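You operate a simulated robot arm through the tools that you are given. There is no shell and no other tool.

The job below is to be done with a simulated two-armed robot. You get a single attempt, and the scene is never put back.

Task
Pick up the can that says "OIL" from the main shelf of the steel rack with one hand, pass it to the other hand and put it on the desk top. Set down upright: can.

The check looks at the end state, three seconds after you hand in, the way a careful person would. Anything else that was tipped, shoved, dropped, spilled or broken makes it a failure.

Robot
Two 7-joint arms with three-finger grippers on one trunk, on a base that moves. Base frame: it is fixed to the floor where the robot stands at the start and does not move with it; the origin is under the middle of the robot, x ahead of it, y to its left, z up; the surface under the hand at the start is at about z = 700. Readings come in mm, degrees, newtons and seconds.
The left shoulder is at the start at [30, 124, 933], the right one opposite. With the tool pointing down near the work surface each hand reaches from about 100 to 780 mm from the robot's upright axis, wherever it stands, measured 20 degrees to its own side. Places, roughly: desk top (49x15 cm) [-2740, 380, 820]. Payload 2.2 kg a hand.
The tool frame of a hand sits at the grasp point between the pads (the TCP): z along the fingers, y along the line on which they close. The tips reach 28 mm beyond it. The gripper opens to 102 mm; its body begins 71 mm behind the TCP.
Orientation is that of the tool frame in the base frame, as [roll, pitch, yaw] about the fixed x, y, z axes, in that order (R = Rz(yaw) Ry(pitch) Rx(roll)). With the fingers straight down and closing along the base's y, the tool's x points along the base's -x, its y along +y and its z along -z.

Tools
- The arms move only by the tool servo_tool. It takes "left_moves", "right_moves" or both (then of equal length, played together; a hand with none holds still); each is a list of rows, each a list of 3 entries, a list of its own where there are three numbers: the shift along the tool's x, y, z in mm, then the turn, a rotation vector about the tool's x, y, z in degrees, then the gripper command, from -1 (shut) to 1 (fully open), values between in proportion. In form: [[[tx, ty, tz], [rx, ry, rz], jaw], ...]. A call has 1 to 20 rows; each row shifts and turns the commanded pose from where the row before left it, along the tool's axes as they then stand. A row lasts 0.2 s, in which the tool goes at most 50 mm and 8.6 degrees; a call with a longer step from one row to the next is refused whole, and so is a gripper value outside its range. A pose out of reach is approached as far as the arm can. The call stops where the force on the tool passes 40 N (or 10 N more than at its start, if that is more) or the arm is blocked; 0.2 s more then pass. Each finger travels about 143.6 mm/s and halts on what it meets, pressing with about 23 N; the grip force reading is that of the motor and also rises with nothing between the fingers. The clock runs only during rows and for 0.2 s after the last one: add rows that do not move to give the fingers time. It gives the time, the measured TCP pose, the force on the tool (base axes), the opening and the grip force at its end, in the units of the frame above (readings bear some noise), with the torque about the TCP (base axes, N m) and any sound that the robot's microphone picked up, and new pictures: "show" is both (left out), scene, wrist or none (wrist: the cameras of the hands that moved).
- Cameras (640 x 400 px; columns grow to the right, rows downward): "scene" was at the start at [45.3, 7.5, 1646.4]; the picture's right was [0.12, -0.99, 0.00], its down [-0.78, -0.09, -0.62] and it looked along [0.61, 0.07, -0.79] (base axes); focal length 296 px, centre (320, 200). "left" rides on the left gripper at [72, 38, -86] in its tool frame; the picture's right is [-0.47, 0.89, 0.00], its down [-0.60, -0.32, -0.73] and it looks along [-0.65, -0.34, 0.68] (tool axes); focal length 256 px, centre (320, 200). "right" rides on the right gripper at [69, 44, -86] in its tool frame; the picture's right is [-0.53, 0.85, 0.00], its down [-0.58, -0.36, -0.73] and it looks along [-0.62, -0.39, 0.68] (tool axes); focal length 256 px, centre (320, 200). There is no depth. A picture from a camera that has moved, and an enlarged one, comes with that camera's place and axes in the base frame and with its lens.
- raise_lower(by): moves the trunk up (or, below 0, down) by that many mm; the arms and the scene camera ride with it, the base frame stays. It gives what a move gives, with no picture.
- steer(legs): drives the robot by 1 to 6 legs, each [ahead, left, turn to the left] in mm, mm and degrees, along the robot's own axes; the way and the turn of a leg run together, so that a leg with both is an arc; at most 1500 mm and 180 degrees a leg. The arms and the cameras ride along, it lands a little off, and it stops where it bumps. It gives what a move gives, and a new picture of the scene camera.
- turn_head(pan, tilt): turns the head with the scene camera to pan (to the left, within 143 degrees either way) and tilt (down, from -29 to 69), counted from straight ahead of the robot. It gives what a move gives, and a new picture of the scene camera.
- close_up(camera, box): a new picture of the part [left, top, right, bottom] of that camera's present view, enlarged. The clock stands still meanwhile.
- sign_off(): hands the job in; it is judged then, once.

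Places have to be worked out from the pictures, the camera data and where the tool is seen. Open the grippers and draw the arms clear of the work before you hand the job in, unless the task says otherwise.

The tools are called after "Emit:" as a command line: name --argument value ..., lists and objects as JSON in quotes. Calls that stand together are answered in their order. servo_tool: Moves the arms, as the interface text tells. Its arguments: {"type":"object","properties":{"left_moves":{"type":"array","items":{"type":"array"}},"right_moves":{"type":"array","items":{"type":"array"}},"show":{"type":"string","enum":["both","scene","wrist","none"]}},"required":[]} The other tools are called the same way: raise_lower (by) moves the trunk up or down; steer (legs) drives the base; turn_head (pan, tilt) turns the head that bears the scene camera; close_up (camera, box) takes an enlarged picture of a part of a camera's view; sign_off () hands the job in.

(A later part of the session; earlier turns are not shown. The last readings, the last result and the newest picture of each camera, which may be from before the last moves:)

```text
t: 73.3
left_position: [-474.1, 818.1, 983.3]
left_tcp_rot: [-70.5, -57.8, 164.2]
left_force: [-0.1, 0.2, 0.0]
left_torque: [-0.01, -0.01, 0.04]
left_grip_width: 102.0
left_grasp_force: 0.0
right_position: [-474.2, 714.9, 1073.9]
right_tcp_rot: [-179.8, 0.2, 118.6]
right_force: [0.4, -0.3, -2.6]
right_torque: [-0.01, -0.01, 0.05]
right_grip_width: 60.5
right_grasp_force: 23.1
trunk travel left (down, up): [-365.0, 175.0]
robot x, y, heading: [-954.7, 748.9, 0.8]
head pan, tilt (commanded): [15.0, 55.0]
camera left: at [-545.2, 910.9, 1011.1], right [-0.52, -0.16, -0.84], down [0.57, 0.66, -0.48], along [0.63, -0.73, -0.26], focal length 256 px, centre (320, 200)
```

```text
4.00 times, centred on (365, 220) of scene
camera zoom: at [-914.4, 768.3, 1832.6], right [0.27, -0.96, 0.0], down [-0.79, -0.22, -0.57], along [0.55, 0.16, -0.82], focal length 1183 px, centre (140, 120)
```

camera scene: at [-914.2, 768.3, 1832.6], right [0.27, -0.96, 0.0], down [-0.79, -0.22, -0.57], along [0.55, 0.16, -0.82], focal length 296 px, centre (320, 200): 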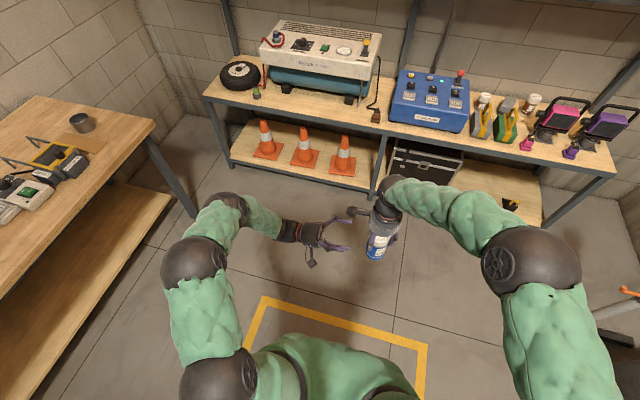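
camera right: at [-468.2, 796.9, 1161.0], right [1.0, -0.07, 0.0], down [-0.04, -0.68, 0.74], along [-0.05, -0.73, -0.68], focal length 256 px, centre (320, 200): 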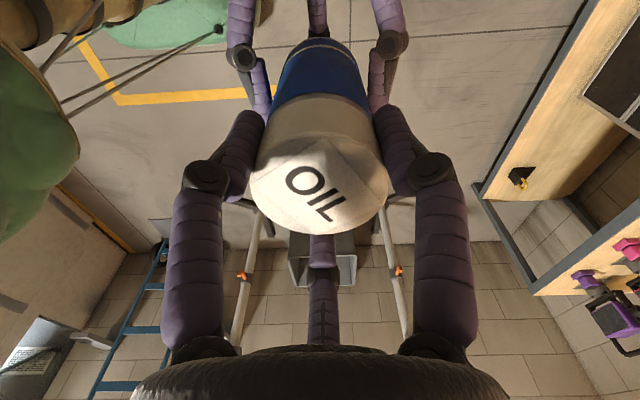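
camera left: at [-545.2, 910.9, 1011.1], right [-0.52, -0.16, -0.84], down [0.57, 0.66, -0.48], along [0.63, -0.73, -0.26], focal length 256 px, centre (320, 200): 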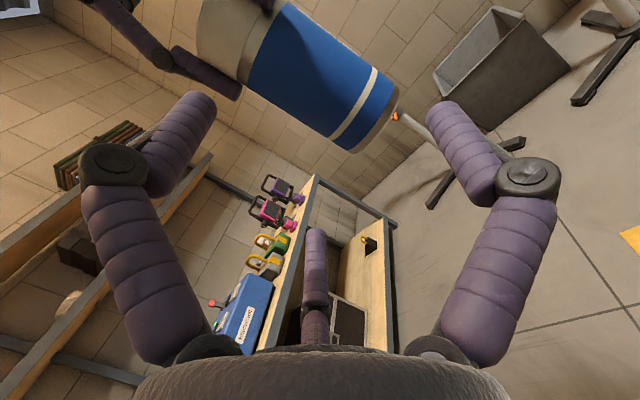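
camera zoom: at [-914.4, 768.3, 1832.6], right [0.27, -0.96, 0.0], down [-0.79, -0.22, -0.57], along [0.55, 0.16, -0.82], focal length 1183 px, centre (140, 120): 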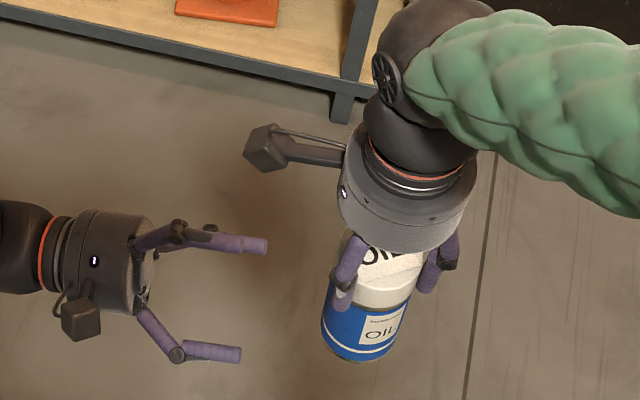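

The can hangs upright from the right hand (lid ≈ 1080.5, right tips ≈ 1046). I level the left tool and raise it to z≈1049 for the final side grasp.

Emit:
servo_tool --left_moves '[[[0, 0, 0], [-2.55, -4.4, 0], 1], [[0, 0, 0], [-2.55, -4.4, 0], 1], [[19, -11, 0], [0, 0, 0], 1], [[19, -11, 0], [0, 0, 0], 1], [[19, -11, 0], [0, 0, 0], 1]]' --show "wrist"

Emit:
close_up --camera "right" --box '[0, 0, 640, 400]'

Emit:
close_up --camera "left" --box '[100, 0, 420, 200]'

```text
t: 74.5
left_position: [-477.5, 817.5, 1051.5]
left_tcp_rot: [-89.9, -59.3, -179.2]
left_force: [-0.2, 0.6, -0.6]
left_torque: [0.01, 0.0, 0.02]
left_grip_width: 101.8
left_grasp_force: 0.0
right_position: [-474.3, 714.9, 1074.7]
right_tcp_rot: [-179.7, 0.3, 118.7]
right_force: [-0.2, -0.2, -3.9]
right_torque: [-0.02, 0.0, -0.02]
right_grip_width: 60.6
right_grasp_force: 23.6
trunk travel left (down, up): [-365.0, 175.0]
robot x, y, heading: [-957.1, 748.9, 0.9]
head pan, tilt (commanded): [15.0, 55.0]
camera left: at [-547.7, 903.7, 1093.7], right [-0.52, -0.01, -0.85], down [0.57, 0.74, -0.36], along [0.63, -0.67, -0.38], focal length 256 px, centre (320, 200)
```

left: 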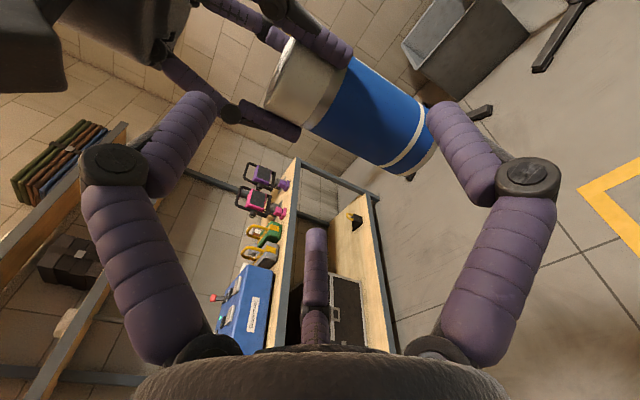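

```text
1.00 times, centred on (320, 200) of right (not enlarged: the box is as wide or as high as the picture)
camera zoom: at [-469.3, 797.2, 1160.5], right [1.0, -0.06, 0.0], down [-0.04, -0.68, 0.74], along [-0.05, -0.73, -0.68], focal length 256 px, centre (320, 200)
```

zoom: 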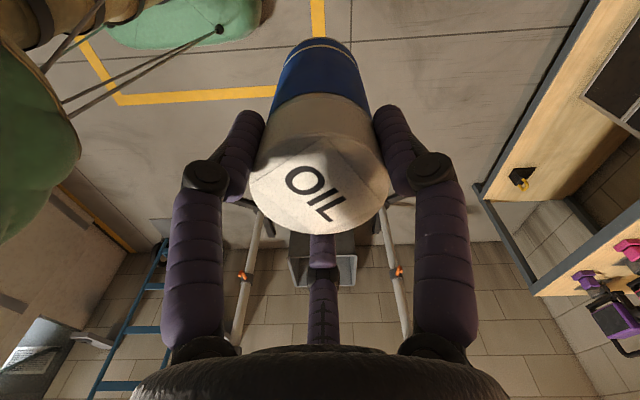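

```text
2.00 times, centred on (260, 100) of left
camera zoom: at [-547.7, 903.7, 1093.7], right [-0.52, -0.01, -0.85], down [0.57, 0.74, -0.36], along [0.63, -0.67, -0.38], focal length 512 px, centre (440, 400)
```

zoom: 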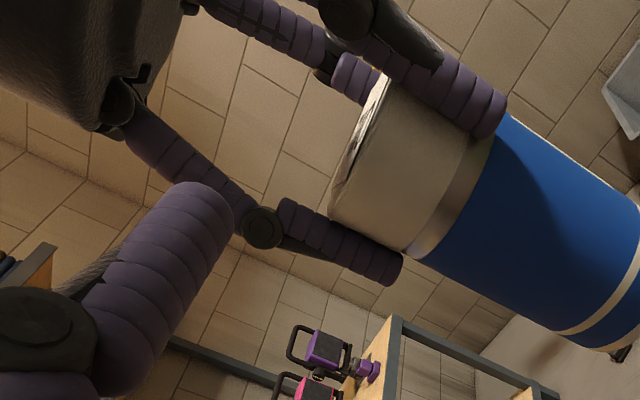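

Everything is level. I advance the left hand 62 mm along the tool axis and check alignment with the right camera.

Emit:
servo_tool --left_moves '[[[0, 0, 22], [0, 0, 0], 1], [[0, 0, 20], [0, 0, 0], 1], [[0, 0, 20], [0, 0, 0], 1]]' --show "wrist"

Emit:
close_up --camera "right" --box '[0, 0, 640, 400]'

Emit:
close_up --camera "left" --box '[60, 0, 380, 200]'

```text
t: 75.3
left_position: [-475.3, 755.2, 1048.9]
left_tcp_rot: [-90.0, -59.1, -179.1]
left_force: [0.4, -1.3, -1.2]
left_torque: [0.0, 0.0, 0.01]
left_grip_width: 101.7
left_grasp_force: 0.1
right_position: [-473.5, 715.6, 1073.7]
right_tcp_rot: [-179.7, 0.2, 118.6]
right_force: [0.7, -0.7, -2.7]
right_torque: [0.04, 0.0, 0.03]
right_grip_width: 60.5
right_grasp_force: 23.4
trunk travel left (down, up): [-365.0, 175.0]
robot x, y, heading: [-957.0, 749.0, 0.9]
head pan, tilt (commanded): [15.0, 55.0]
camera left: at [-545.8, 841.8, 1092.5], right [-0.52, -0.01, -0.85], down [0.57, 0.74, -0.36], along [0.64, -0.67, -0.38], focal length 256 px, centre (320, 200)
```

left: 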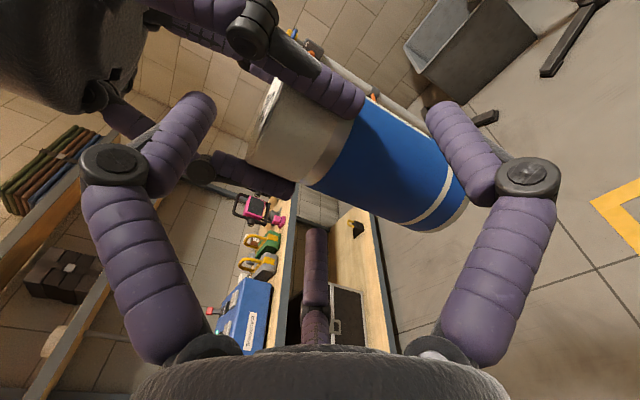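

```text
1.00 times, centred on (320, 200) of right (not enlarged: the box is as wide or as high as the picture)
camera zoom: at [-468.9, 796.8, 1160.3], right [1.0, -0.06, 0.0], down [-0.04, -0.68, 0.73], along [-0.05, -0.73, -0.68], focal length 256 px, centre (320, 200)
```

zoom: 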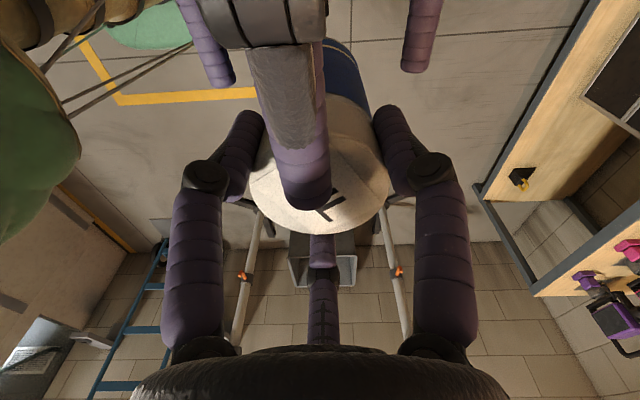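

```text
2.00 times, centred on (220, 100) of left
camera zoom: at [-545.8, 841.8, 1092.5], right [-0.52, -0.01, -0.85], down [0.57, 0.74, -0.36], along [0.64, -0.67, -0.38], focal length 512 px, centre (520, 400)
```

zoom: 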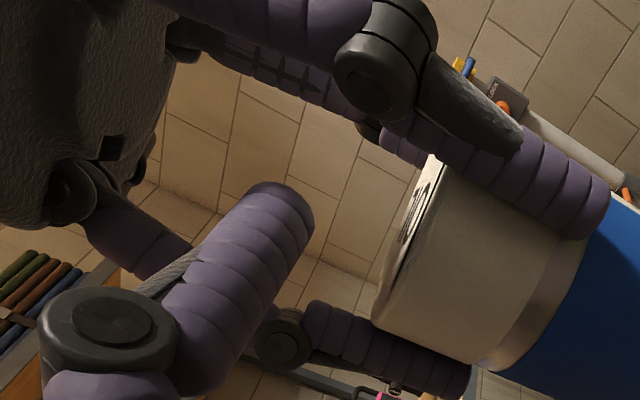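

The top finger has clear room above the lid and the side fingers straddle the can evenly. I advance the last 35 mm.

Emit:
servo_tool --left_moves '[[[0, 0, 12], [0, 0, 0], 1], [[0, 0, 12], [0, 0, 0], 1], [[0, 0, 11], [0, 0, 0], 1]]' --show "wrist"

Emit:
close_up --camera "right" --box '[0, 0, 640, 400]'

Emit:
close_up --camera "left" --box '[60, 0, 380, 200]'

```text
t: 76.1
left_position: [-473.7, 721.6, 1049.5]
left_tcp_rot: [-90.0, -59.4, -179.0]
left_force: [-0.3, 0.0, -0.4]
left_torque: [0.01, -0.02, 0.0]
left_grip_width: 102.0
left_grasp_force: 0.1
right_position: [-473.8, 714.6, 1074.5]
right_tcp_rot: [-179.7, 0.1, 118.6]
right_force: [-0.2, 0.3, -2.7]
right_torque: [-0.02, 0.0, 0.02]
right_grip_width: 60.7
right_grasp_force: 23.2
trunk travel left (down, up): [-365.0, 175.0]
robot x, y, heading: [-953.9, 745.8, 0.8]
head pan, tilt (commanded): [15.0, 55.0]
camera left: at [-545.4, 807.0, 1092.6], right [-0.52, -0.01, -0.85], down [0.57, 0.74, -0.36], along [0.63, -0.67, -0.38], focal length 256 px, centre (320, 200)
```

left: 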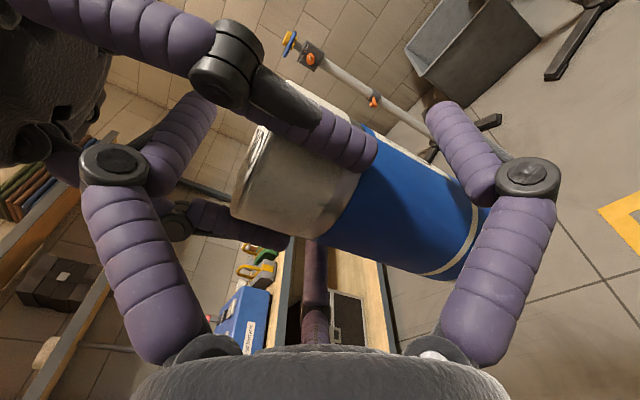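

```text
1.00 times, centred on (320, 200) of right (not enlarged: the box is as wide or as high as the picture)
camera zoom: at [-468.9, 797.0, 1160.3], right [1.0, -0.06, 0.0], down [-0.04, -0.68, 0.73], along [-0.05, -0.73, -0.68], focal length 256 px, centre (320, 200)
```

zoom: 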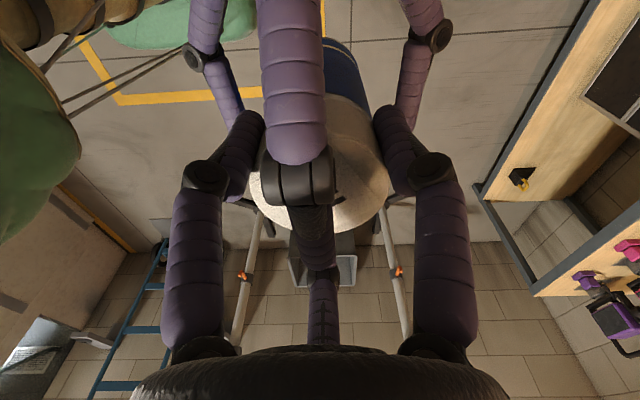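

```text
2.00 times, centred on (220, 100) of left
camera zoom: at [-545.4, 807.0, 1092.6], right [-0.52, -0.01, -0.85], down [0.57, 0.74, -0.36], along [0.63, -0.67, -0.38], focal length 512 px, centre (520, 400)
```

zoom: 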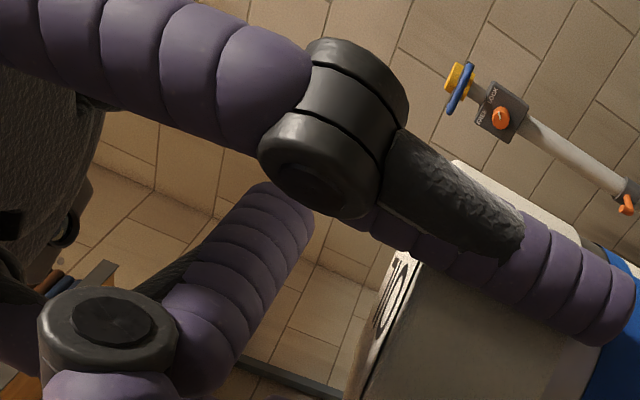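

In position (7 mm from the can axis, z 1049.5), no contact. I close the left gripper on the can.

Emit:
servo_tool --left_moves '[[[0, 0, 0], [0, 0, 0], 0.7], [[0, 0, 0], [0, 0, 0], 0.5], [[0, 0, 0], [0, 0, 0], 0.35], [[0, 0, 0], [0, 0, 0], 0.2], [[0, 0, 0], [0, 0, 0], -1], [[0, 0, 0], [0, 0, 0], -1]]' --show "wrist"

Emit:
close_up --camera "right" --box '[0, 0, 640, 400]'

Emit:
close_up --camera "scene" --box '[290, 170, 440, 270]'

```text
t: 77.5
left_position: [-473.7, 721.2, 1049.2]
left_tcp_rot: [-90.0, -59.1, -179.0]
left_force: [0.1, 2.4, 0.6]
left_torque: [0.08, -0.03, 0.01]
left_grip_width: 69.9
left_grasp_force: 23.1
right_position: [-473.4, 714.7, 1074.5]
right_tcp_rot: [-179.8, 0.2, 118.6]
right_force: [-0.5, -1.8, -0.9]
right_torque: [-0.07, 0.03, -0.03]
right_grip_width: 60.5
right_grasp_force: 23.0
trunk travel left (down, up): [-365.0, 175.0]
robot x, y, heading: [-955.4, 751.5, 0.9]
head pan, tilt (commanded): [15.0, 55.0]
camera left: at [-545.3, 807.5, 1092.8], right [-0.52, -0.01, -0.85], down [0.57, 0.74, -0.36], along [0.63, -0.67, -0.38], focal length 256 px, centre (320, 200)
```

left: 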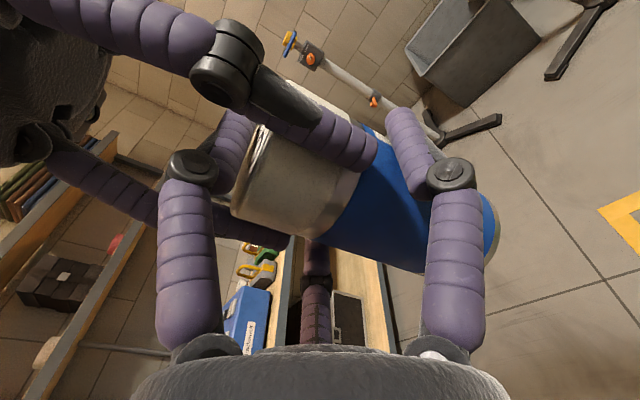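

```text
1.00 times, centred on (320, 200) of right (not enlarged: the box is as wide or as high as the picture)
camera zoom: at [-468.8, 797.3, 1160.5], right [1.0, -0.07, 0.0], down [-0.04, -0.68, 0.74], along [-0.05, -0.73, -0.68], focal length 256 px, centre (320, 200)
```

zoom: 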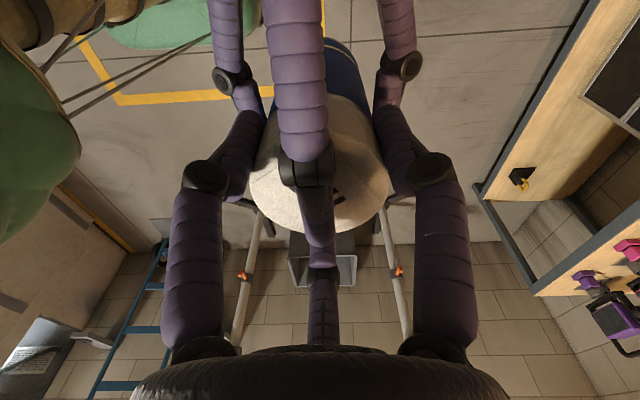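

```text
4.00 times, centred on (365, 220) of scene
camera zoom: at [-914.4, 768.2, 1832.6], right [0.27, -0.96, 0.0], down [-0.79, -0.22, -0.57], along [0.55, 0.16, -0.82], focal length 1183 px, centre (140, 120)
```

zoom: 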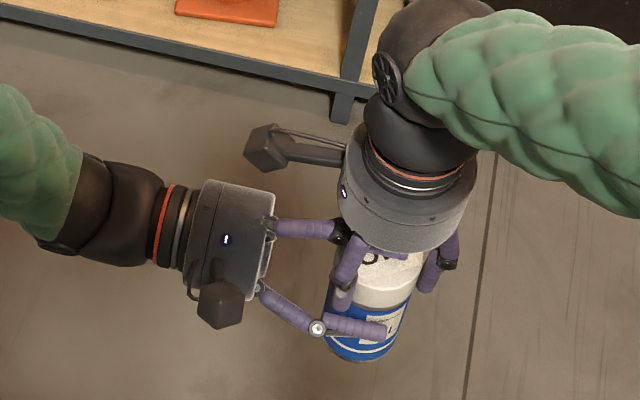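

The left hand now holds the can (69.9 mm, 23 N) with hardly any internal force. I open the right gripper and look before lifting it away.

Emit:
servo_tool --right_moves '[[[0, 0, 0], [0, 0, 0], 0.3], [[0, 0, 0], [0, 0, 0], 0.5], [[0, 0, 0], [0, 0, 0], 0.7], [[0, 0, 0], [0, 0, 0], 0.7]]' --left_moves '[[[0, 0, 0], [0, 0, 0], -1], [[0, 0, 0], [0, 0, 0], -1], [[0, 0, 0], [0, 0, 0], -1], [[0, 0, 0], [0, 0, 0], -1]]' --show "wrist"

Emit:
close_up --camera "scene" --box '[290, 170, 440, 270]'

```text
t: 78.5
left_position: [-475.2, 721.1, 1049.9]
left_tcp_rot: [-89.9, -59.2, -179.1]
left_force: [0.7, -0.5, 0.1]
left_torque: [0.01, 0.0, -0.02]
left_grip_width: 70.1
left_grasp_force: 22.7
right_position: [-473.5, 715.3, 1074.1]
right_tcp_rot: [-179.7, 0.3, 118.7]
right_force: [0.1, 0.4, 1.1]
right_torque: [-0.01, -0.02, -0.01]
right_grip_width: 86.5
right_grasp_force: 0.1
trunk travel left (down, up): [-365.0, 175.0]
robot x, y, heading: [-955.9, 748.1, 0.8]
head pan, tilt (commanded): [15.0, 55.0]
camera right: at [-468.9, 797.3, 1160.4], right [1.0, -0.06, 0.0], down [-0.04, -0.68, 0.74], along [-0.05, -0.73, -0.68], focal length 256 px, centre (320, 200)
camera left: at [-545.3, 807.5, 1092.8], right [-0.52, -0.01, -0.85], down [0.57, 0.74, -0.36], along [0.63, -0.67, -0.38], focal length 256 px, centre (320, 200)
```

right: 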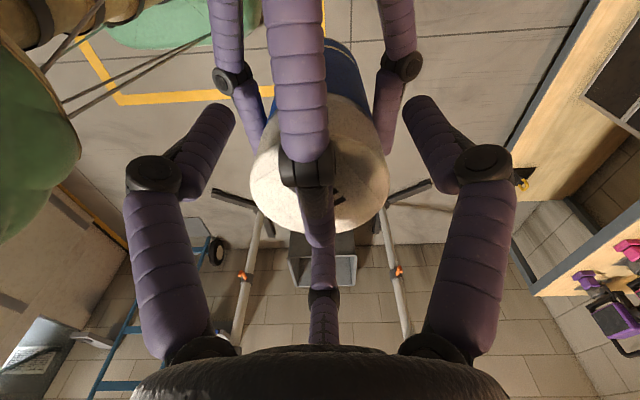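
left: 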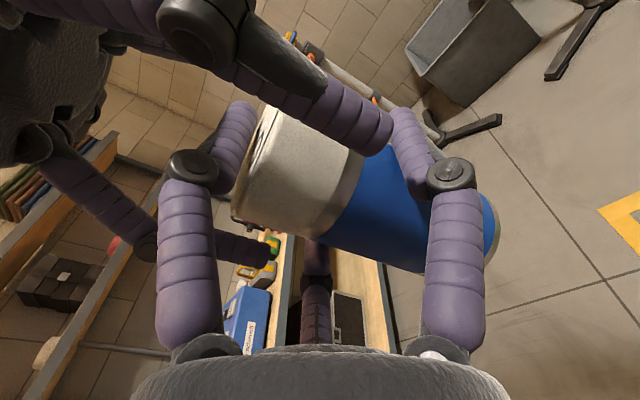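

```text
4.00 times, centred on (365, 220) of scene
camera zoom: at [-914.4, 768.2, 1832.6], right [0.27, -0.96, 0.0], down [-0.79, -0.22, -0.57], along [0.55, 0.16, -0.82], focal length 1183 px, centre (140, 120)
```

zoom: 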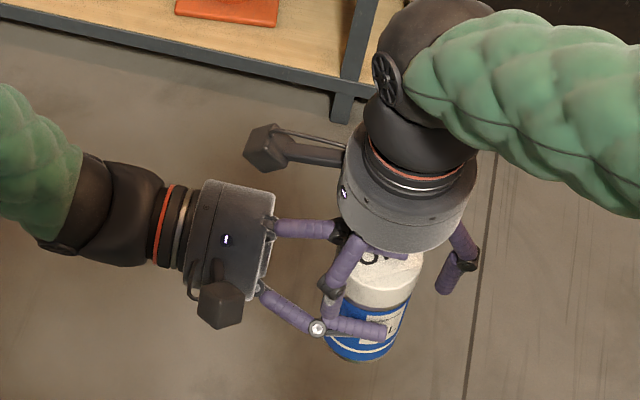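

The can is held by the left hand alone. I lift the right hand straight up 110 mm.

Emit:
servo_tool --right_moves '[[[0, 0, -15], [0, 0, 0], 0.8], [[0, 0, -20], [0, 0, 0], 0.8], [[0, 0, -25], [0, 0, 0], 0.8], [[0, 0, -25], [0, 0, 0], 1], [[0, 0, -25], [0, 0, 0], 1]]' --left_moves '[[[0, 0, 0], [0, 0, 0], -1], [[0, 0, 0], [0, 0, 0], -1], [[0, 0, 0], [0, 0, 0], -1], [[0, 0, 0], [0, 0, 0], -1], [[0, 0, 0], [0, 0, 0], -1]]' --show "both"

Emit:
close_up --camera "scene" --box '[290, 160, 440, 260]'

```text
t: 79.7
left_position: [-475.1, 721.0, 1049.1]
left_tcp_rot: [-89.9, -59.2, -179.2]
left_force: [-0.3, -0.2, 0.0]
left_torque: [0.0, 0.02, -0.03]
left_grip_width: 69.8
left_grasp_force: 22.8
right_position: [-474.5, 713.6, 1184.1]
right_tcp_rot: [-179.8, 0.1, 118.7]
right_force: [-1.0, 0.7, 0.1]
right_torque: [0.02, 0.0, -0.01]
right_grip_width: 101.9
right_grasp_force: 0.0
trunk travel left (down, up): [-365.0, 175.0]
robot x, y, heading: [-955.7, 746.3, 1.1]
head pan, tilt (commanded): [15.0, 55.0]
camera scene: at [-914.9, 768.1, 1832.6], right [0.27, -0.96, 0.0], down [-0.79, -0.22, -0.57], along [0.55, 0.16, -0.82], focal length 296 px, centre (320, 200)
camera right: at [-468.9, 795.9, 1270.2], right [1.0, -0.07, 0.0], down [-0.04, -0.68, 0.74], along [-0.05, -0.73, -0.68], focal length 256 px, centre (320, 200)
camera left: at [-545.6, 807.4, 1092.9], right [-0.52, -0.01, -0.85], down [0.57, 0.74, -0.36], along [0.63, -0.67, -0.38], focal length 256 px, centre (320, 200)
```

scene: 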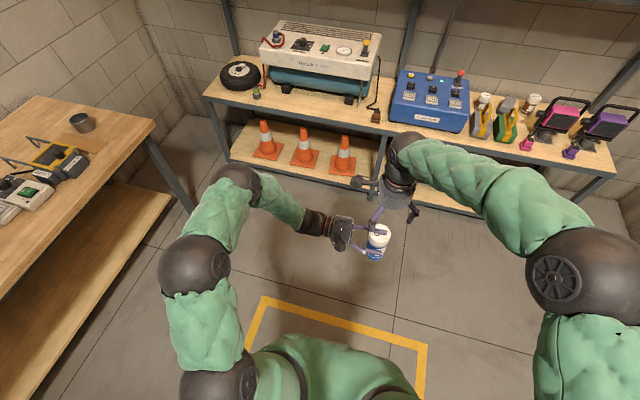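
right: 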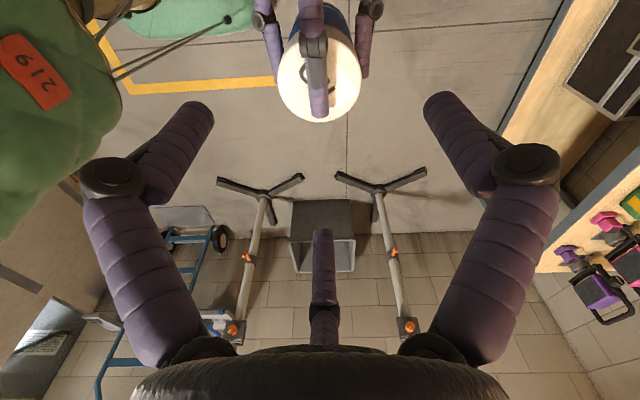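
left: 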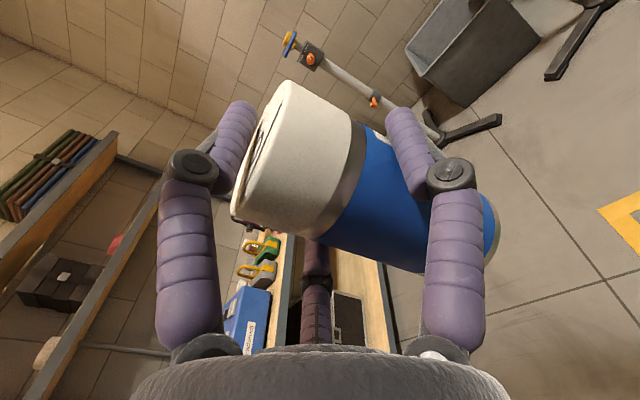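

```text
4.00 times, centred on (365, 210) of scene
camera zoom: at [-914.9, 768.1, 1832.6], right [0.27, -0.96, 0.0], down [-0.79, -0.22, -0.57], along [0.55, 0.16, -0.82], focal length 1183 px, centre (140, 160)
```

zoom: 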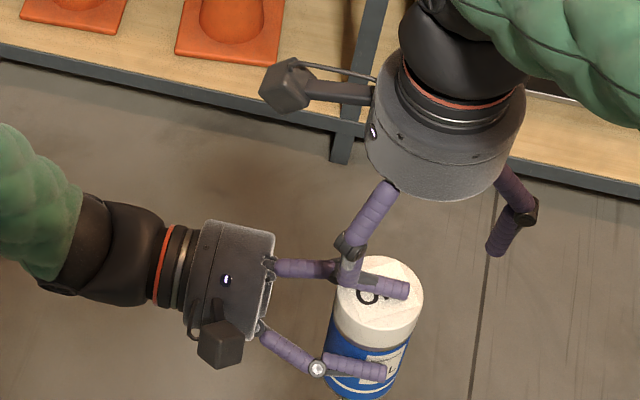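

The hand-over is complete: the can is held upright by the left hand, right hand free above it. I move the right hand away to the right side, keeping it high.

Emit:
servo_tool --right_moves '[[[-25.8, -29.3, 5], [0, 0, 0], 1], [[-25.8, -29.3, 5], [0, 0, 0], 1], [[-25.8, -29.3, 5], [0, 0, 0], 1], [[-25.8, -29.3, 5], [0, 0, 0], 1], [[-25.8, -29.3, 5], [0, 0, 0], 0], [[-25.8, -29.3, 5], [0, 0, 0], -1]]' --show "scene"

Emit:
steer --legs '[[0, 0, 90]]'

```text
t: 81.1
left_position: [-474.7, 721.7, 1049.0]
left_tcp_rot: [-90.1, -59.2, -179.0]
left_force: [-0.7, 0.1, 0.4]
left_torque: [0.02, -0.02, 0.01]
left_grip_width: 69.6
left_grasp_force: 23.1
right_position: [-555.0, 492.4, 1154.6]
right_tcp_rot: [-179.7, 0.2, 118.6]
right_force: [0.5, -0.3, -0.3]
right_torque: [0.0, 0.01, -0.06]
right_grip_width: 2.1
right_grasp_force: 23.1
trunk travel left (down, up): [-365.0, 175.0]
robot x, y, heading: [-956.4, 751.7, 0.9]
head pan, tilt (commanded): [15.0, 55.0]
camera scene: at [-915.4, 767.1, 1832.6], right [0.27, -0.96, 0.0], down [-0.79, -0.22, -0.57], along [0.55, 0.16, -0.82], focal length 296 px, centre (320, 200)
```

scene: 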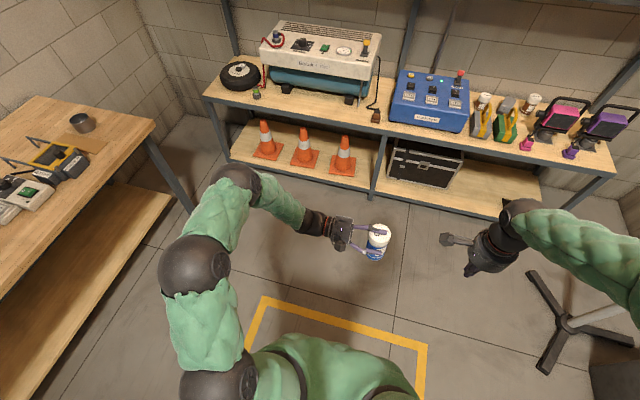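

```text
t: 85.3
left_position: [-917.8, 1230.4, 1049.2]
left_tcp_rot: [-89.9, -59.1, -90.1]
left_force: [0.1, -0.2, -0.2]
left_torque: [0.0, 0.02, -0.01]
left_grip_width: 69.8
left_grasp_force: 23.1
right_position: [-691.3, 1146.6, 1155.6]
right_tcp_rot: [-179.6, 0.3, -152.4]
right_force: [-0.5, -0.3, -0.2]
right_torque: [0.01, 0.0, -0.01]
right_grip_width: 2.1
right_grasp_force: 23.6
trunk travel left (down, up): [-365.0, 175.0]
robot x, y, heading: [-952.2, 747.1, 89.8]
head pan, tilt (commanded): [15.0, 55.0]
camera scene: at [-973.1, 789.2, 1832.6], right [0.97, 0.26, 0.0], down [0.21, -0.79, -0.57], along [-0.15, 0.55, -0.82], focal length 296 px, centre (320, 200)
```

scene: 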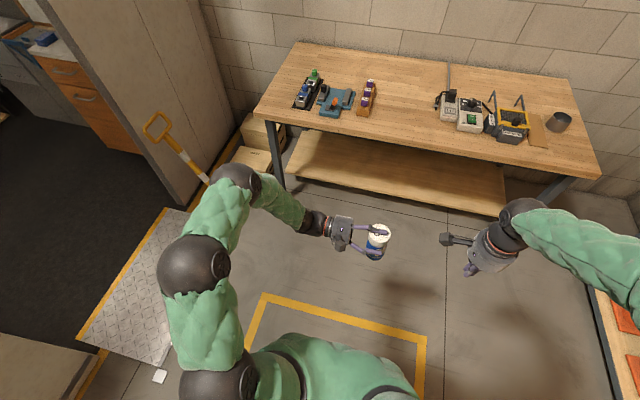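

The turn went smoothly. I turn another 90° to face the doorway wall and look ahead with a flatter gaze.

Emit:
steer --legs '[[0, 0, 90]]'

Emit:
turn_head --pan -10 --tilt 20

```text
t: 89.6
left_position: [-1434.4, 776.5, 1048.5]
left_tcp_rot: [-89.9, -59.2, 1.2]
left_force: [-0.8, 0.7, 0.1]
left_torque: [-0.01, 0.0, 0.01]
left_grip_width: 69.7
left_grasp_force: 23.3
right_position: [-1356.5, 1005.6, 1153.9]
right_tcp_rot: [-179.7, 0.3, -61.2]
right_force: [0.6, -0.6, 0.8]
right_torque: [0.02, 0.0, 0.0]
right_grip_width: 2.3
right_grasp_force: 23.0
trunk travel left (down, up): [-365.0, 175.0]
robot x, y, heading: [-956.1, 750.2, -178.8]
head pan, tilt (commanded): [15.0, 55.0]
camera scene: at [-994.3, 729.3, 1832.6], right [-0.28, 0.96, 0.0], down [0.79, 0.23, -0.57], along [-0.55, -0.16, -0.82], focal length 296 px, centre (320, 200)
```

scene: 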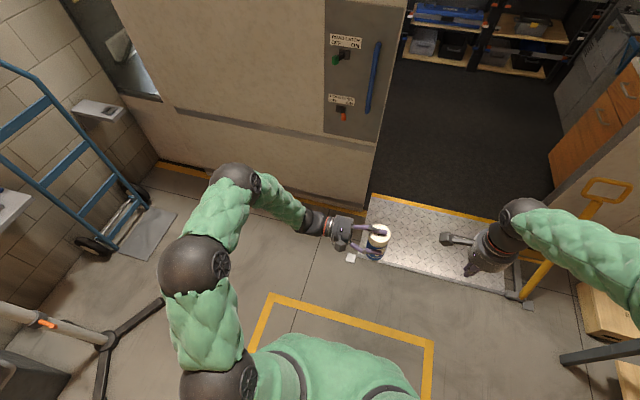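

```text
t: 90.6
left_position: [-1434.8, 777.2, 1049.9]
left_tcp_rot: [-90.0, -59.2, 1.2]
left_force: [-0.9, 0.0, 0.7]
left_torque: [-0.03, -0.02, 0.02]
left_grip_width: 69.8
left_grasp_force: 23.1
right_position: [-1356.7, 1006.1, 1153.8]
right_tcp_rot: [-179.7, 0.2, -61.2]
right_force: [0.3, -0.3, 0.1]
right_torque: [-0.02, 0.01, 0.02]
right_grip_width: 2.3
right_grasp_force: 23.1
trunk travel left (down, up): [-365.0, 175.0]
robot x, y, heading: [-956.0, 750.0, -178.7]
head pan, tilt (commanded): [-10.0, 20.0]
camera scene: at [-1017.1, 763.7, 1884.6], right [0.15, 0.99, 0.0], down [0.34, -0.05, -0.94], along [-0.93, 0.14, -0.34], focal length 296 px, centre (320, 200)
```

scene: 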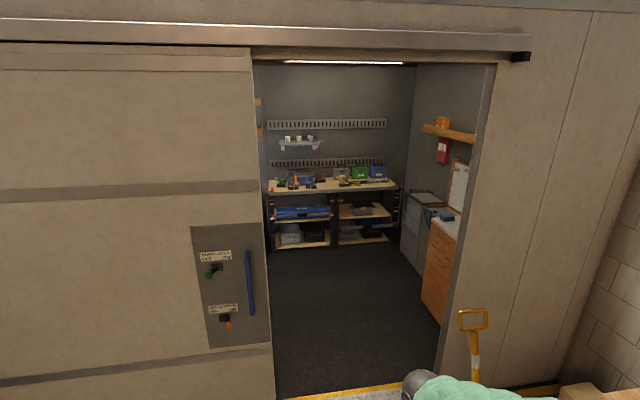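

The vehicle interior is visible through a ~1 m doorway (y ≈ 690…1740). The desk is hidden behind the door panel on the left. I drive to in front of the doorway's centre, about (-1490, 1215).

Emit:
steer --legs '[[530, -465, 0]]'

Emit:
turn_head --pan 25 --tilt 25

```text
t: 94.4
left_position: [-1960.1, 1248.8, 1049.2]
left_tcp_rot: [-90.0, -59.3, 0.9]
left_force: [0.2, 0.1, -0.5]
left_torque: [-0.02, 0.0, 0.03]
left_grip_width: 69.8
left_grasp_force: 23.0
right_position: [-1880.6, 1473.7, 1154.4]
right_tcp_rot: [-179.7, 0.2, -61.5]
right_force: [-0.5, 0.7, 0.5]
right_torque: [-0.03, -0.02, -0.02]
right_grip_width: 2.3
right_grasp_force: 22.7
trunk travel left (down, up): [-365.0, 175.0]
robot x, y, heading: [-1479.2, 1217.4, -179.1]
head pan, tilt (commanded): [-10.0, 20.0]
camera scene: at [-1542.6, 1231.8, 1884.7], right [0.16, 0.99, 0.0], down [0.34, -0.06, -0.94], along [-0.93, 0.15, -0.34], focal length 296 px, centre (320, 200)
```

scene: 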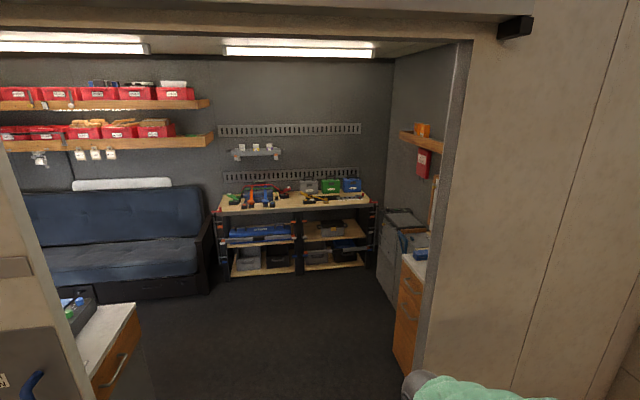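

```text
t: 95.5
left_position: [-1960.1, 1247.9, 1049.5]
left_tcp_rot: [-90.0, -59.4, 0.8]
left_force: [0.3, -0.6, -0.6]
left_torque: [-0.01, 0.04, -0.03]
left_grip_width: 69.6
left_grasp_force: 23.0
right_position: [-1881.3, 1475.0, 1154.5]
right_tcp_rot: [-179.7, 0.2, -61.6]
right_force: [-0.9, -0.5, -0.5]
right_torque: [-0.01, 0.0, 0.05]
right_grip_width: 2.3
right_grasp_force: 22.9
trunk travel left (down, up): [-365.0, 175.0]
robot x, y, heading: [-1479.8, 1219.2, -179.2]
head pan, tilt (commanded): [25.0, 25.0]
camera scene: at [-1533.4, 1176.5, 1876.6], right [-0.43, 0.9, 0.0], down [0.38, 0.18, -0.91], along [-0.82, -0.39, -0.42], focal length 296 px, centre (320, 200)
```

scene: 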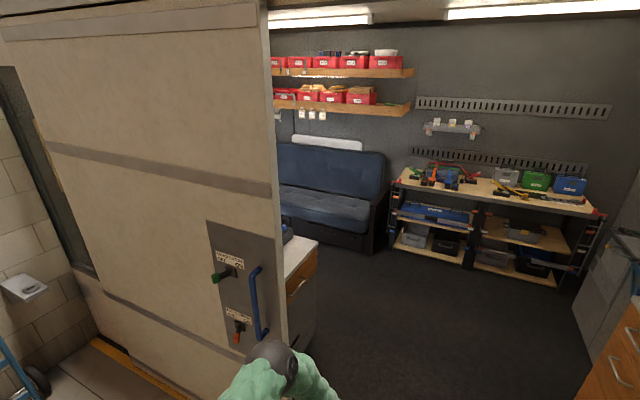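

I now see the desk: a white-topped drawer cabinet just inside, its front edge facing +y around y≈480, x≈-2560…-2990. To narrow the robot for the doorway I stretch the right hand forward, which tucks in its elbow.

Emit:
servo_tool --right_moves '[[[1.2, 38.5, 0], [0, 0, 0], -1], [[1.2, 38.5, 0], [0, 0, 0], -1], [[1.2, 38.5, 0], [0, 0, 0], -1], [[1.2, 38.5, 0], [0, 0, 0], -1], [[1.2, 38.5, 0], [0, 0, 0], -1], [[1.2, 38.5, 0], [0, 0, 0], -1]]' --show "none"

Emit:
turn_head --pan -20 --tilt 55

```text
t: 96.8
left_position: [-1960.8, 1247.0, 1048.5]
left_tcp_rot: [-89.8, -59.3, 0.7]
left_force: [-1.5, 0.1, 0.4]
left_torque: [-0.02, -0.01, -0.05]
left_grip_width: 69.7
left_grasp_force: 23.4
right_position: [-2082.7, 1356.6, 1154.2]
right_tcp_rot: [-179.7, 0.3, -61.7]
right_force: [-1.2, 0.0, 0.4]
right_torque: [0.04, -0.04, 0.01]
right_grip_width: 2.2
right_grasp_force: 23.0
trunk travel left (down, up): [-365.0, 175.0]
robot x, y, heading: [-1477.3, 1217.8, -179.2]
head pan, tilt (commanded): [25.0, 25.0]
```

```text
t: 98.0
left_position: [-1959.5, 1247.2, 1051.1]
left_tcp_rot: [-90.0, -59.3, 0.8]
left_force: [-0.1, 0.2, -0.6]
left_torque: [-0.01, -0.02, 0.0]
left_grip_width: 69.7
left_grasp_force: 23.2
right_position: [-2080.6, 1359.3, 1154.2]
right_tcp_rot: [-179.7, 0.2, -61.6]
right_force: [-0.3, 1.1, 0.2]
right_torque: [-0.02, 0.0, -0.01]
right_grip_width: 2.0
right_grasp_force: 22.9
trunk travel left (down, up): [-365.0, 175.0]
robot x, y, heading: [-1477.1, 1218.3, -179.2]
head pan, tilt (commanded): [-20.0, 55.0]
camera scene: at [-1518.1, 1240.1, 1832.6], right [0.33, 0.94, 0.0], down [0.77, -0.27, -0.57], along [-0.54, 0.19, -0.82], focal length 296 px, centre (320, 200)
```

scene: 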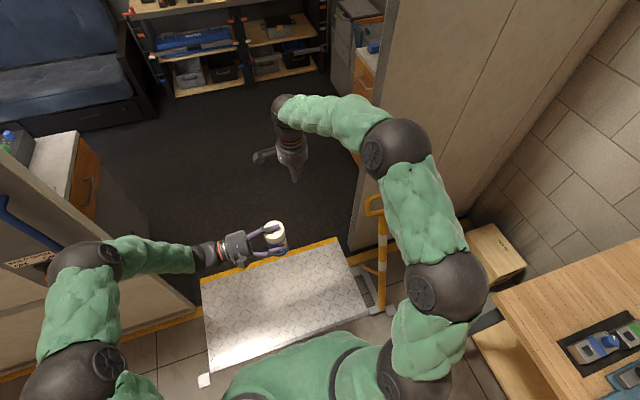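

The right side is now slim (about 340 mm from the axis). I drive 700 mm ahead into the doorway, keeping centred, then look at the desk to the left.

Emit:
steer --legs '[[700, 10, 0]]'

Emit:
turn_head --pan 50 --tilt 45

```text
t: 101.8
left_position: [-2666.5, 1231.5, 1050.7]
left_tcp_rot: [-90.0, -59.2, 0.5]
left_force: [0.3, -0.4, -3.0]
left_torque: [-0.05, 0.02, -0.03]
left_grip_width: 69.6
left_grasp_force: 23.0
right_position: [-2787.4, 1344.8, 1155.9]
right_tcp_rot: [-179.7, 0.2, -62.0]
right_force: [-0.6, -0.6, -0.3]
right_torque: [0.01, 0.0, 0.02]
right_grip_width: 2.1
right_grasp_force: 23.2
trunk travel left (down, up): [-365.0, 175.0]
robot x, y, heading: [-2187.2, 1200.6, -179.3]
head pan, tilt (commanded): [-20.0, 55.0]
camera scene: at [-2226.3, 1222.5, 1839.7], right [0.33, 0.94, 0.0], down [0.77, -0.27, -0.57], along [-0.54, 0.19, -0.82], focal length 296 px, centre (320, 200)
```

scene: 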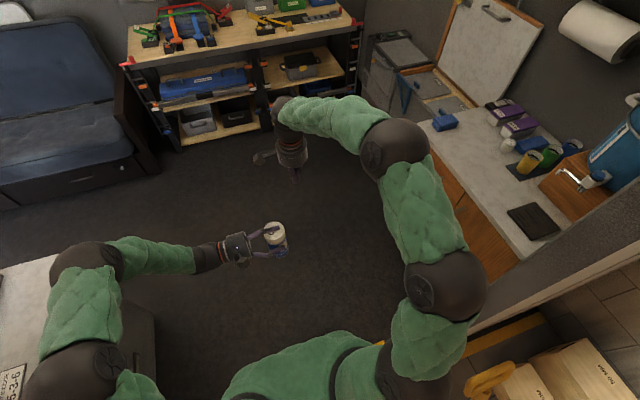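

```text
t: 103.2
left_position: [-2666.3, 1233.0, 1044.3]
left_tcp_rot: [-90.0, -59.2, 0.5]
left_force: [-0.4, -0.1, -3.4]
left_torque: [-0.02, -0.04, 0.0]
left_grip_width: 69.7
left_grasp_force: 23.1
right_position: [-2787.0, 1343.3, 1149.7]
right_tcp_rot: [-179.7, 0.2, -61.9]
right_force: [-0.1, -0.7, -0.1]
right_torque: [-0.01, 0.01, 0.0]
right_grip_width: 2.3
right_grasp_force: 23.1
trunk travel left (down, up): [-365.0, 175.0]
robot x, y, heading: [-2183.6, 1202.0, -179.6]
head pan, tilt (commanded): [50.0, 45.0]
camera scene: at [-2210.1, 1135.8, 1853.1], right [-0.77, 0.64, 0.0], down [0.45, 0.55, -0.71], along [-0.45, -0.55, -0.71], focal length 296 px, centre (320, 200)
```

scene: 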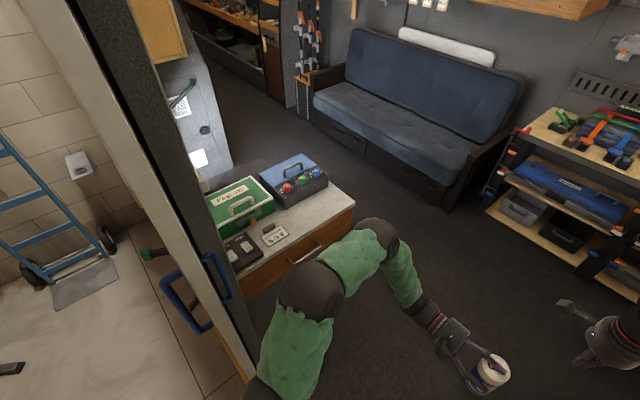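

Now I see the desk top: front edge at y≈475, x from about -2960 to the door wall; a toolbox at the back right (its front face at y≈310, x -2960…-2764), a green box, a black pad and a card device further left. A free spot is around (-2810, 400). I drive 670 mm further in.

Emit:
steer --legs '[[670, 0, 0]]'

```text
t: 106.9
left_position: [-3333.0, 1235.7, 1042.4]
left_tcp_rot: [-90.0, -59.2, -0.2]
left_force: [1.0, 0.1, -4.1]
left_torque: [-0.01, 0.0, -0.01]
left_grip_width: 69.8
left_grasp_force: 23.0
right_position: [-3451.5, 1348.5, 1148.0]
right_tcp_rot: [-179.7, 0.1, -62.6]
right_force: [0.2, 0.0, 0.3]
right_torque: [-0.02, 0.02, -0.03]
right_grip_width: 2.2
right_grasp_force: 23.4
trunk travel left (down, up): [-365.0, 175.0]
robot x, y, heading: [-2854.2, 1194.7, 180.0]
head pan, tilt (commanded): [50.0, 45.0]
camera scene: at [-2875.8, 1134.4, 1846.0], right [-0.76, 0.65, 0.0], down [0.46, 0.54, -0.71], along [-0.46, -0.54, -0.71], focal length 296 px, centre (320, 200)
```

scene: 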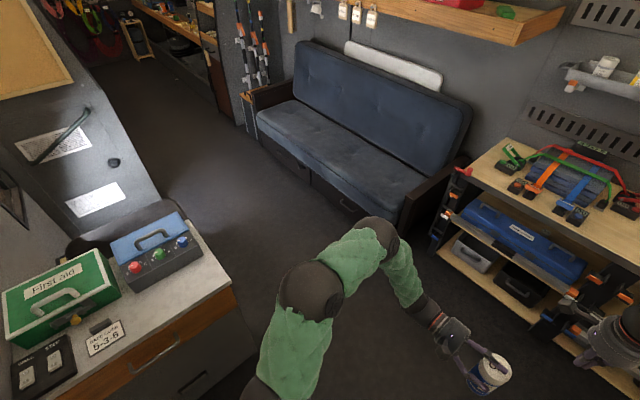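

The free area on the desk is clear: x -2970…-2660, y 325…485 (toolbox behind, sign card to the left). I aim for about (-2820, 405). Now I turn left 90° to face the desk.

Emit:
steer --legs '[[0, 0, 90]]'

Emit:
turn_head --pan 10 --tilt 50

```text
t: 111.2
left_position: [-2884.0, 718.6, 1043.4]
left_tcp_rot: [-90.0, -59.3, 90.5]
left_force: [-0.6, -0.6, -3.1]
left_torque: [0.03, 0.0, -0.04]
left_grip_width: 69.8
left_grasp_force: 23.3
right_position: [-2996.1, 597.0, 1148.5]
right_tcp_rot: [-179.7, 0.2, 28.3]
right_force: [-0.2, 0.3, 0.3]
right_torque: [-0.01, 0.01, 0.03]
right_grip_width: 2.2
right_grasp_force: 23.2
trunk travel left (down, up): [-365.0, 175.0]
robot x, y, heading: [-2852.8, 1197.0, -89.4]
head pan, tilt (commanded): [50.0, 45.0]
camera scene: at [-2789.4, 1174.3, 1846.0], right [-0.64, -0.77, 0.0], down [-0.55, 0.45, -0.71], along [0.55, -0.45, -0.71], focal length 296 px, centre (320, 200)
```

scene: 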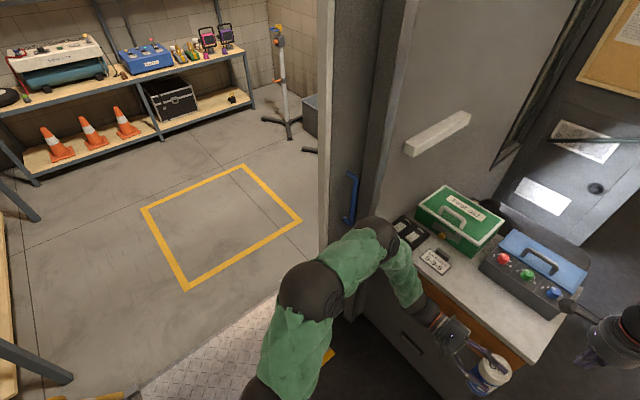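

```text
t: 112.3
left_position: [-2884.2, 718.1, 1043.2]
left_tcp_rot: [-90.0, -59.3, 90.7]
left_force: [0.3, 0.3, -3.8]
left_torque: [-0.01, -0.01, -0.01]
left_grip_width: 69.8
left_grasp_force: 22.5
right_position: [-2994.7, 597.8, 1148.5]
right_tcp_rot: [-179.7, 0.2, 28.2]
right_force: [0.2, -0.1, 1.0]
right_torque: [0.03, 0.01, 0.0]
right_grip_width: 2.2
right_grasp_force: 22.6
trunk travel left (down, up): [-365.0, 175.0]
robot x, y, heading: [-2852.7, 1199.1, -89.6]
head pan, tilt (commanded): [10.0, 50.0]
camera scene: at [-2838.2, 1150.2, 1839.1], right [-0.98, -0.18, 0.0], down [-0.14, 0.75, -0.64], along [0.12, -0.63, -0.77], focal length 296 px, centre (320, 200)
```

scene: 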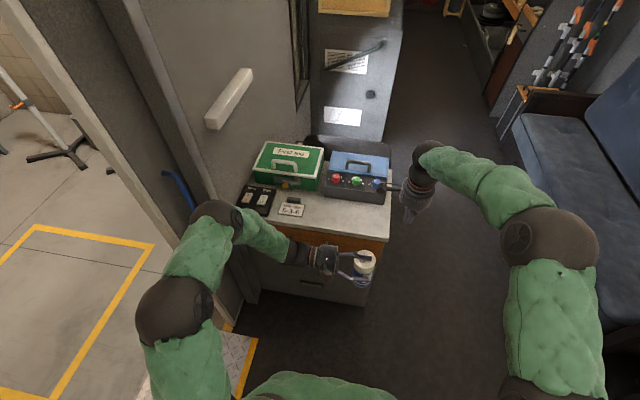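

The desk is straight ahead. I shift the left hand a bit forward-left and rotate it 90° about the vertical, so that it points straight ahead at the desk with the can upright.

Emit:
servo_tool --left_moves '[[[-13.3, -23.1, -30.3], [0, 0, 0], -1], [[-13.3, -23.1, -30.3], [0, 0, 0], -1], [[-13.3, -23.1, -30.3], [0, 0, 0], -1], [[0, 0, 0], [7.1, -4.15, 0], -1], [[0, 0, 0], [7.1, -4.15, 0], -1], [[0, 0, 0], [7.1, -4.15, 0], -1], [[0, 0, 0], [7.1, -4.15, 0], -1], [[0, 0, 0], [7.1, -4.15, 0], -1], [[0, 0, 0], [7.1, -4.15, 0], -1]]' --show "both"

```text
t: 114.3
left_position: [-2793.6, 638.9, 1044.2]
left_tcp_rot: [-89.4, -59.3, 139.6]
left_force: [-0.2, 0.0, -3.1]
left_torque: [-0.01, -0.01, 0.0]
left_grip_width: 69.6
left_grasp_force: 23.1
right_position: [-2995.8, 598.4, 1148.9]
right_tcp_rot: [-179.7, 0.2, 28.2]
right_force: [-0.5, -0.4, 0.1]
right_torque: [0.0, 0.01, 0.02]
right_grip_width: 2.1
right_grasp_force: 23.1
trunk travel left (down, up): [-365.0, 175.0]
robot x, y, heading: [-2852.4, 1198.6, -89.4]
head pan, tilt (commanded): [10.0, 50.0]
camera scene: at [-2839.1, 1150.7, 1839.1], right [-0.98, -0.18, 0.0], down [-0.14, 0.75, -0.64], along [0.12, -0.63, -0.77], focal length 296 px, centre (320, 200)
camera left: at [-2791.2, 751.5, 1087.7], right [-0.41, 0.33, -0.85], down [0.91, 0.19, -0.36], along [0.04, -0.92, -0.38], focal length 256 px, centre (320, 200)
```

scene: 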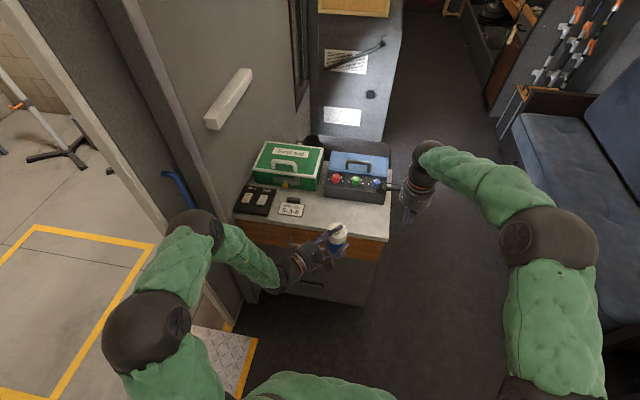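
left: 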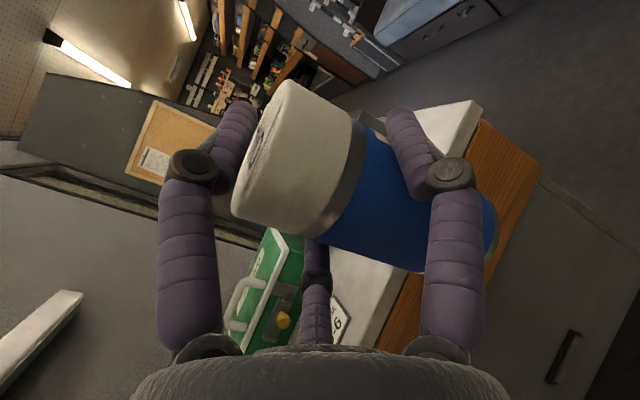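

The left hand has rotated well and the can stays upright. I rotate it 16° more and retract the right hand backwards so it stays clear of the desk.

Emit:
servo_tool --left_moves '[[[0, 0, 0], [7.1, -4.15, 0], -1], [[0, 0, 0], [7.1, -4.15, 0], -1], [[0, 0, 0], [0, 0, 0], -1], [[0, 0, 0], [0, 0, 0], -1], [[0, 0, 0], [0, 0, 0], -1]]' --right_moves '[[[15.4, -37.1, 0], [0, 0, 0], -1], [[15.4, -37.1, 0], [0, 0, 0], -1], [[15.4, -37.1, 0], [0, 0, 0], -1], [[15.4, -37.1, 0], [0, 0, 0], -1], [[15.4, -37.1, 0], [0, 0, 0], -1]]' --show "scene"

Emit:
close_up --camera "scene" --box '[220, 120, 420, 320]'

```text
t: 115.5
left_position: [-2792.8, 638.9, 1045.7]
left_tcp_rot: [-89.1, -59.4, 155.8]
left_force: [-0.5, -0.1, -4.1]
left_torque: [0.02, 0.01, 0.02]
left_grip_width: 69.6
left_grasp_force: 23.0
right_position: [-3013.6, 800.8, 1150.6]
right_tcp_rot: [-179.7, 0.3, 28.3]
right_force: [0.5, 0.7, 0.5]
right_torque: [-0.03, 0.0, 0.0]
right_grip_width: 2.2
right_grasp_force: 22.8
trunk travel left (down, up): [-365.0, 175.0]
robot x, y, heading: [-2850.9, 1196.3, -89.5]
head pan, tilt (commanded): [10.0, 50.0]
camera scene: at [-2838.2, 1152.1, 1839.2], right [-0.98, -0.18, 0.0], down [-0.14, 0.75, -0.64], along [0.12, -0.63, -0.77], focal length 296 px, centre (320, 200)
```

scene: 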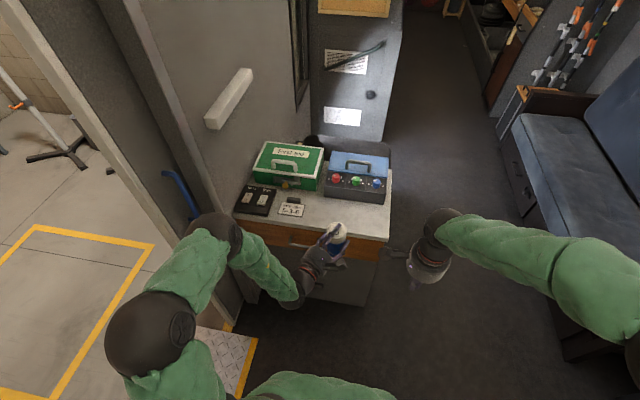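

```text
2.00 times, centred on (320, 220) of scene
camera zoom: at [-2838.2, 1152.1, 1839.2], right [-0.98, -0.18, 0.0], down [-0.14, 0.75, -0.64], along [0.12, -0.63, -0.77], focal length 592 px, centre (320, 160)
```

zoom: 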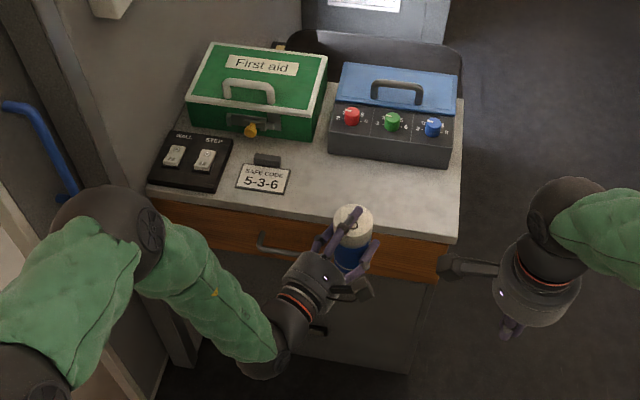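

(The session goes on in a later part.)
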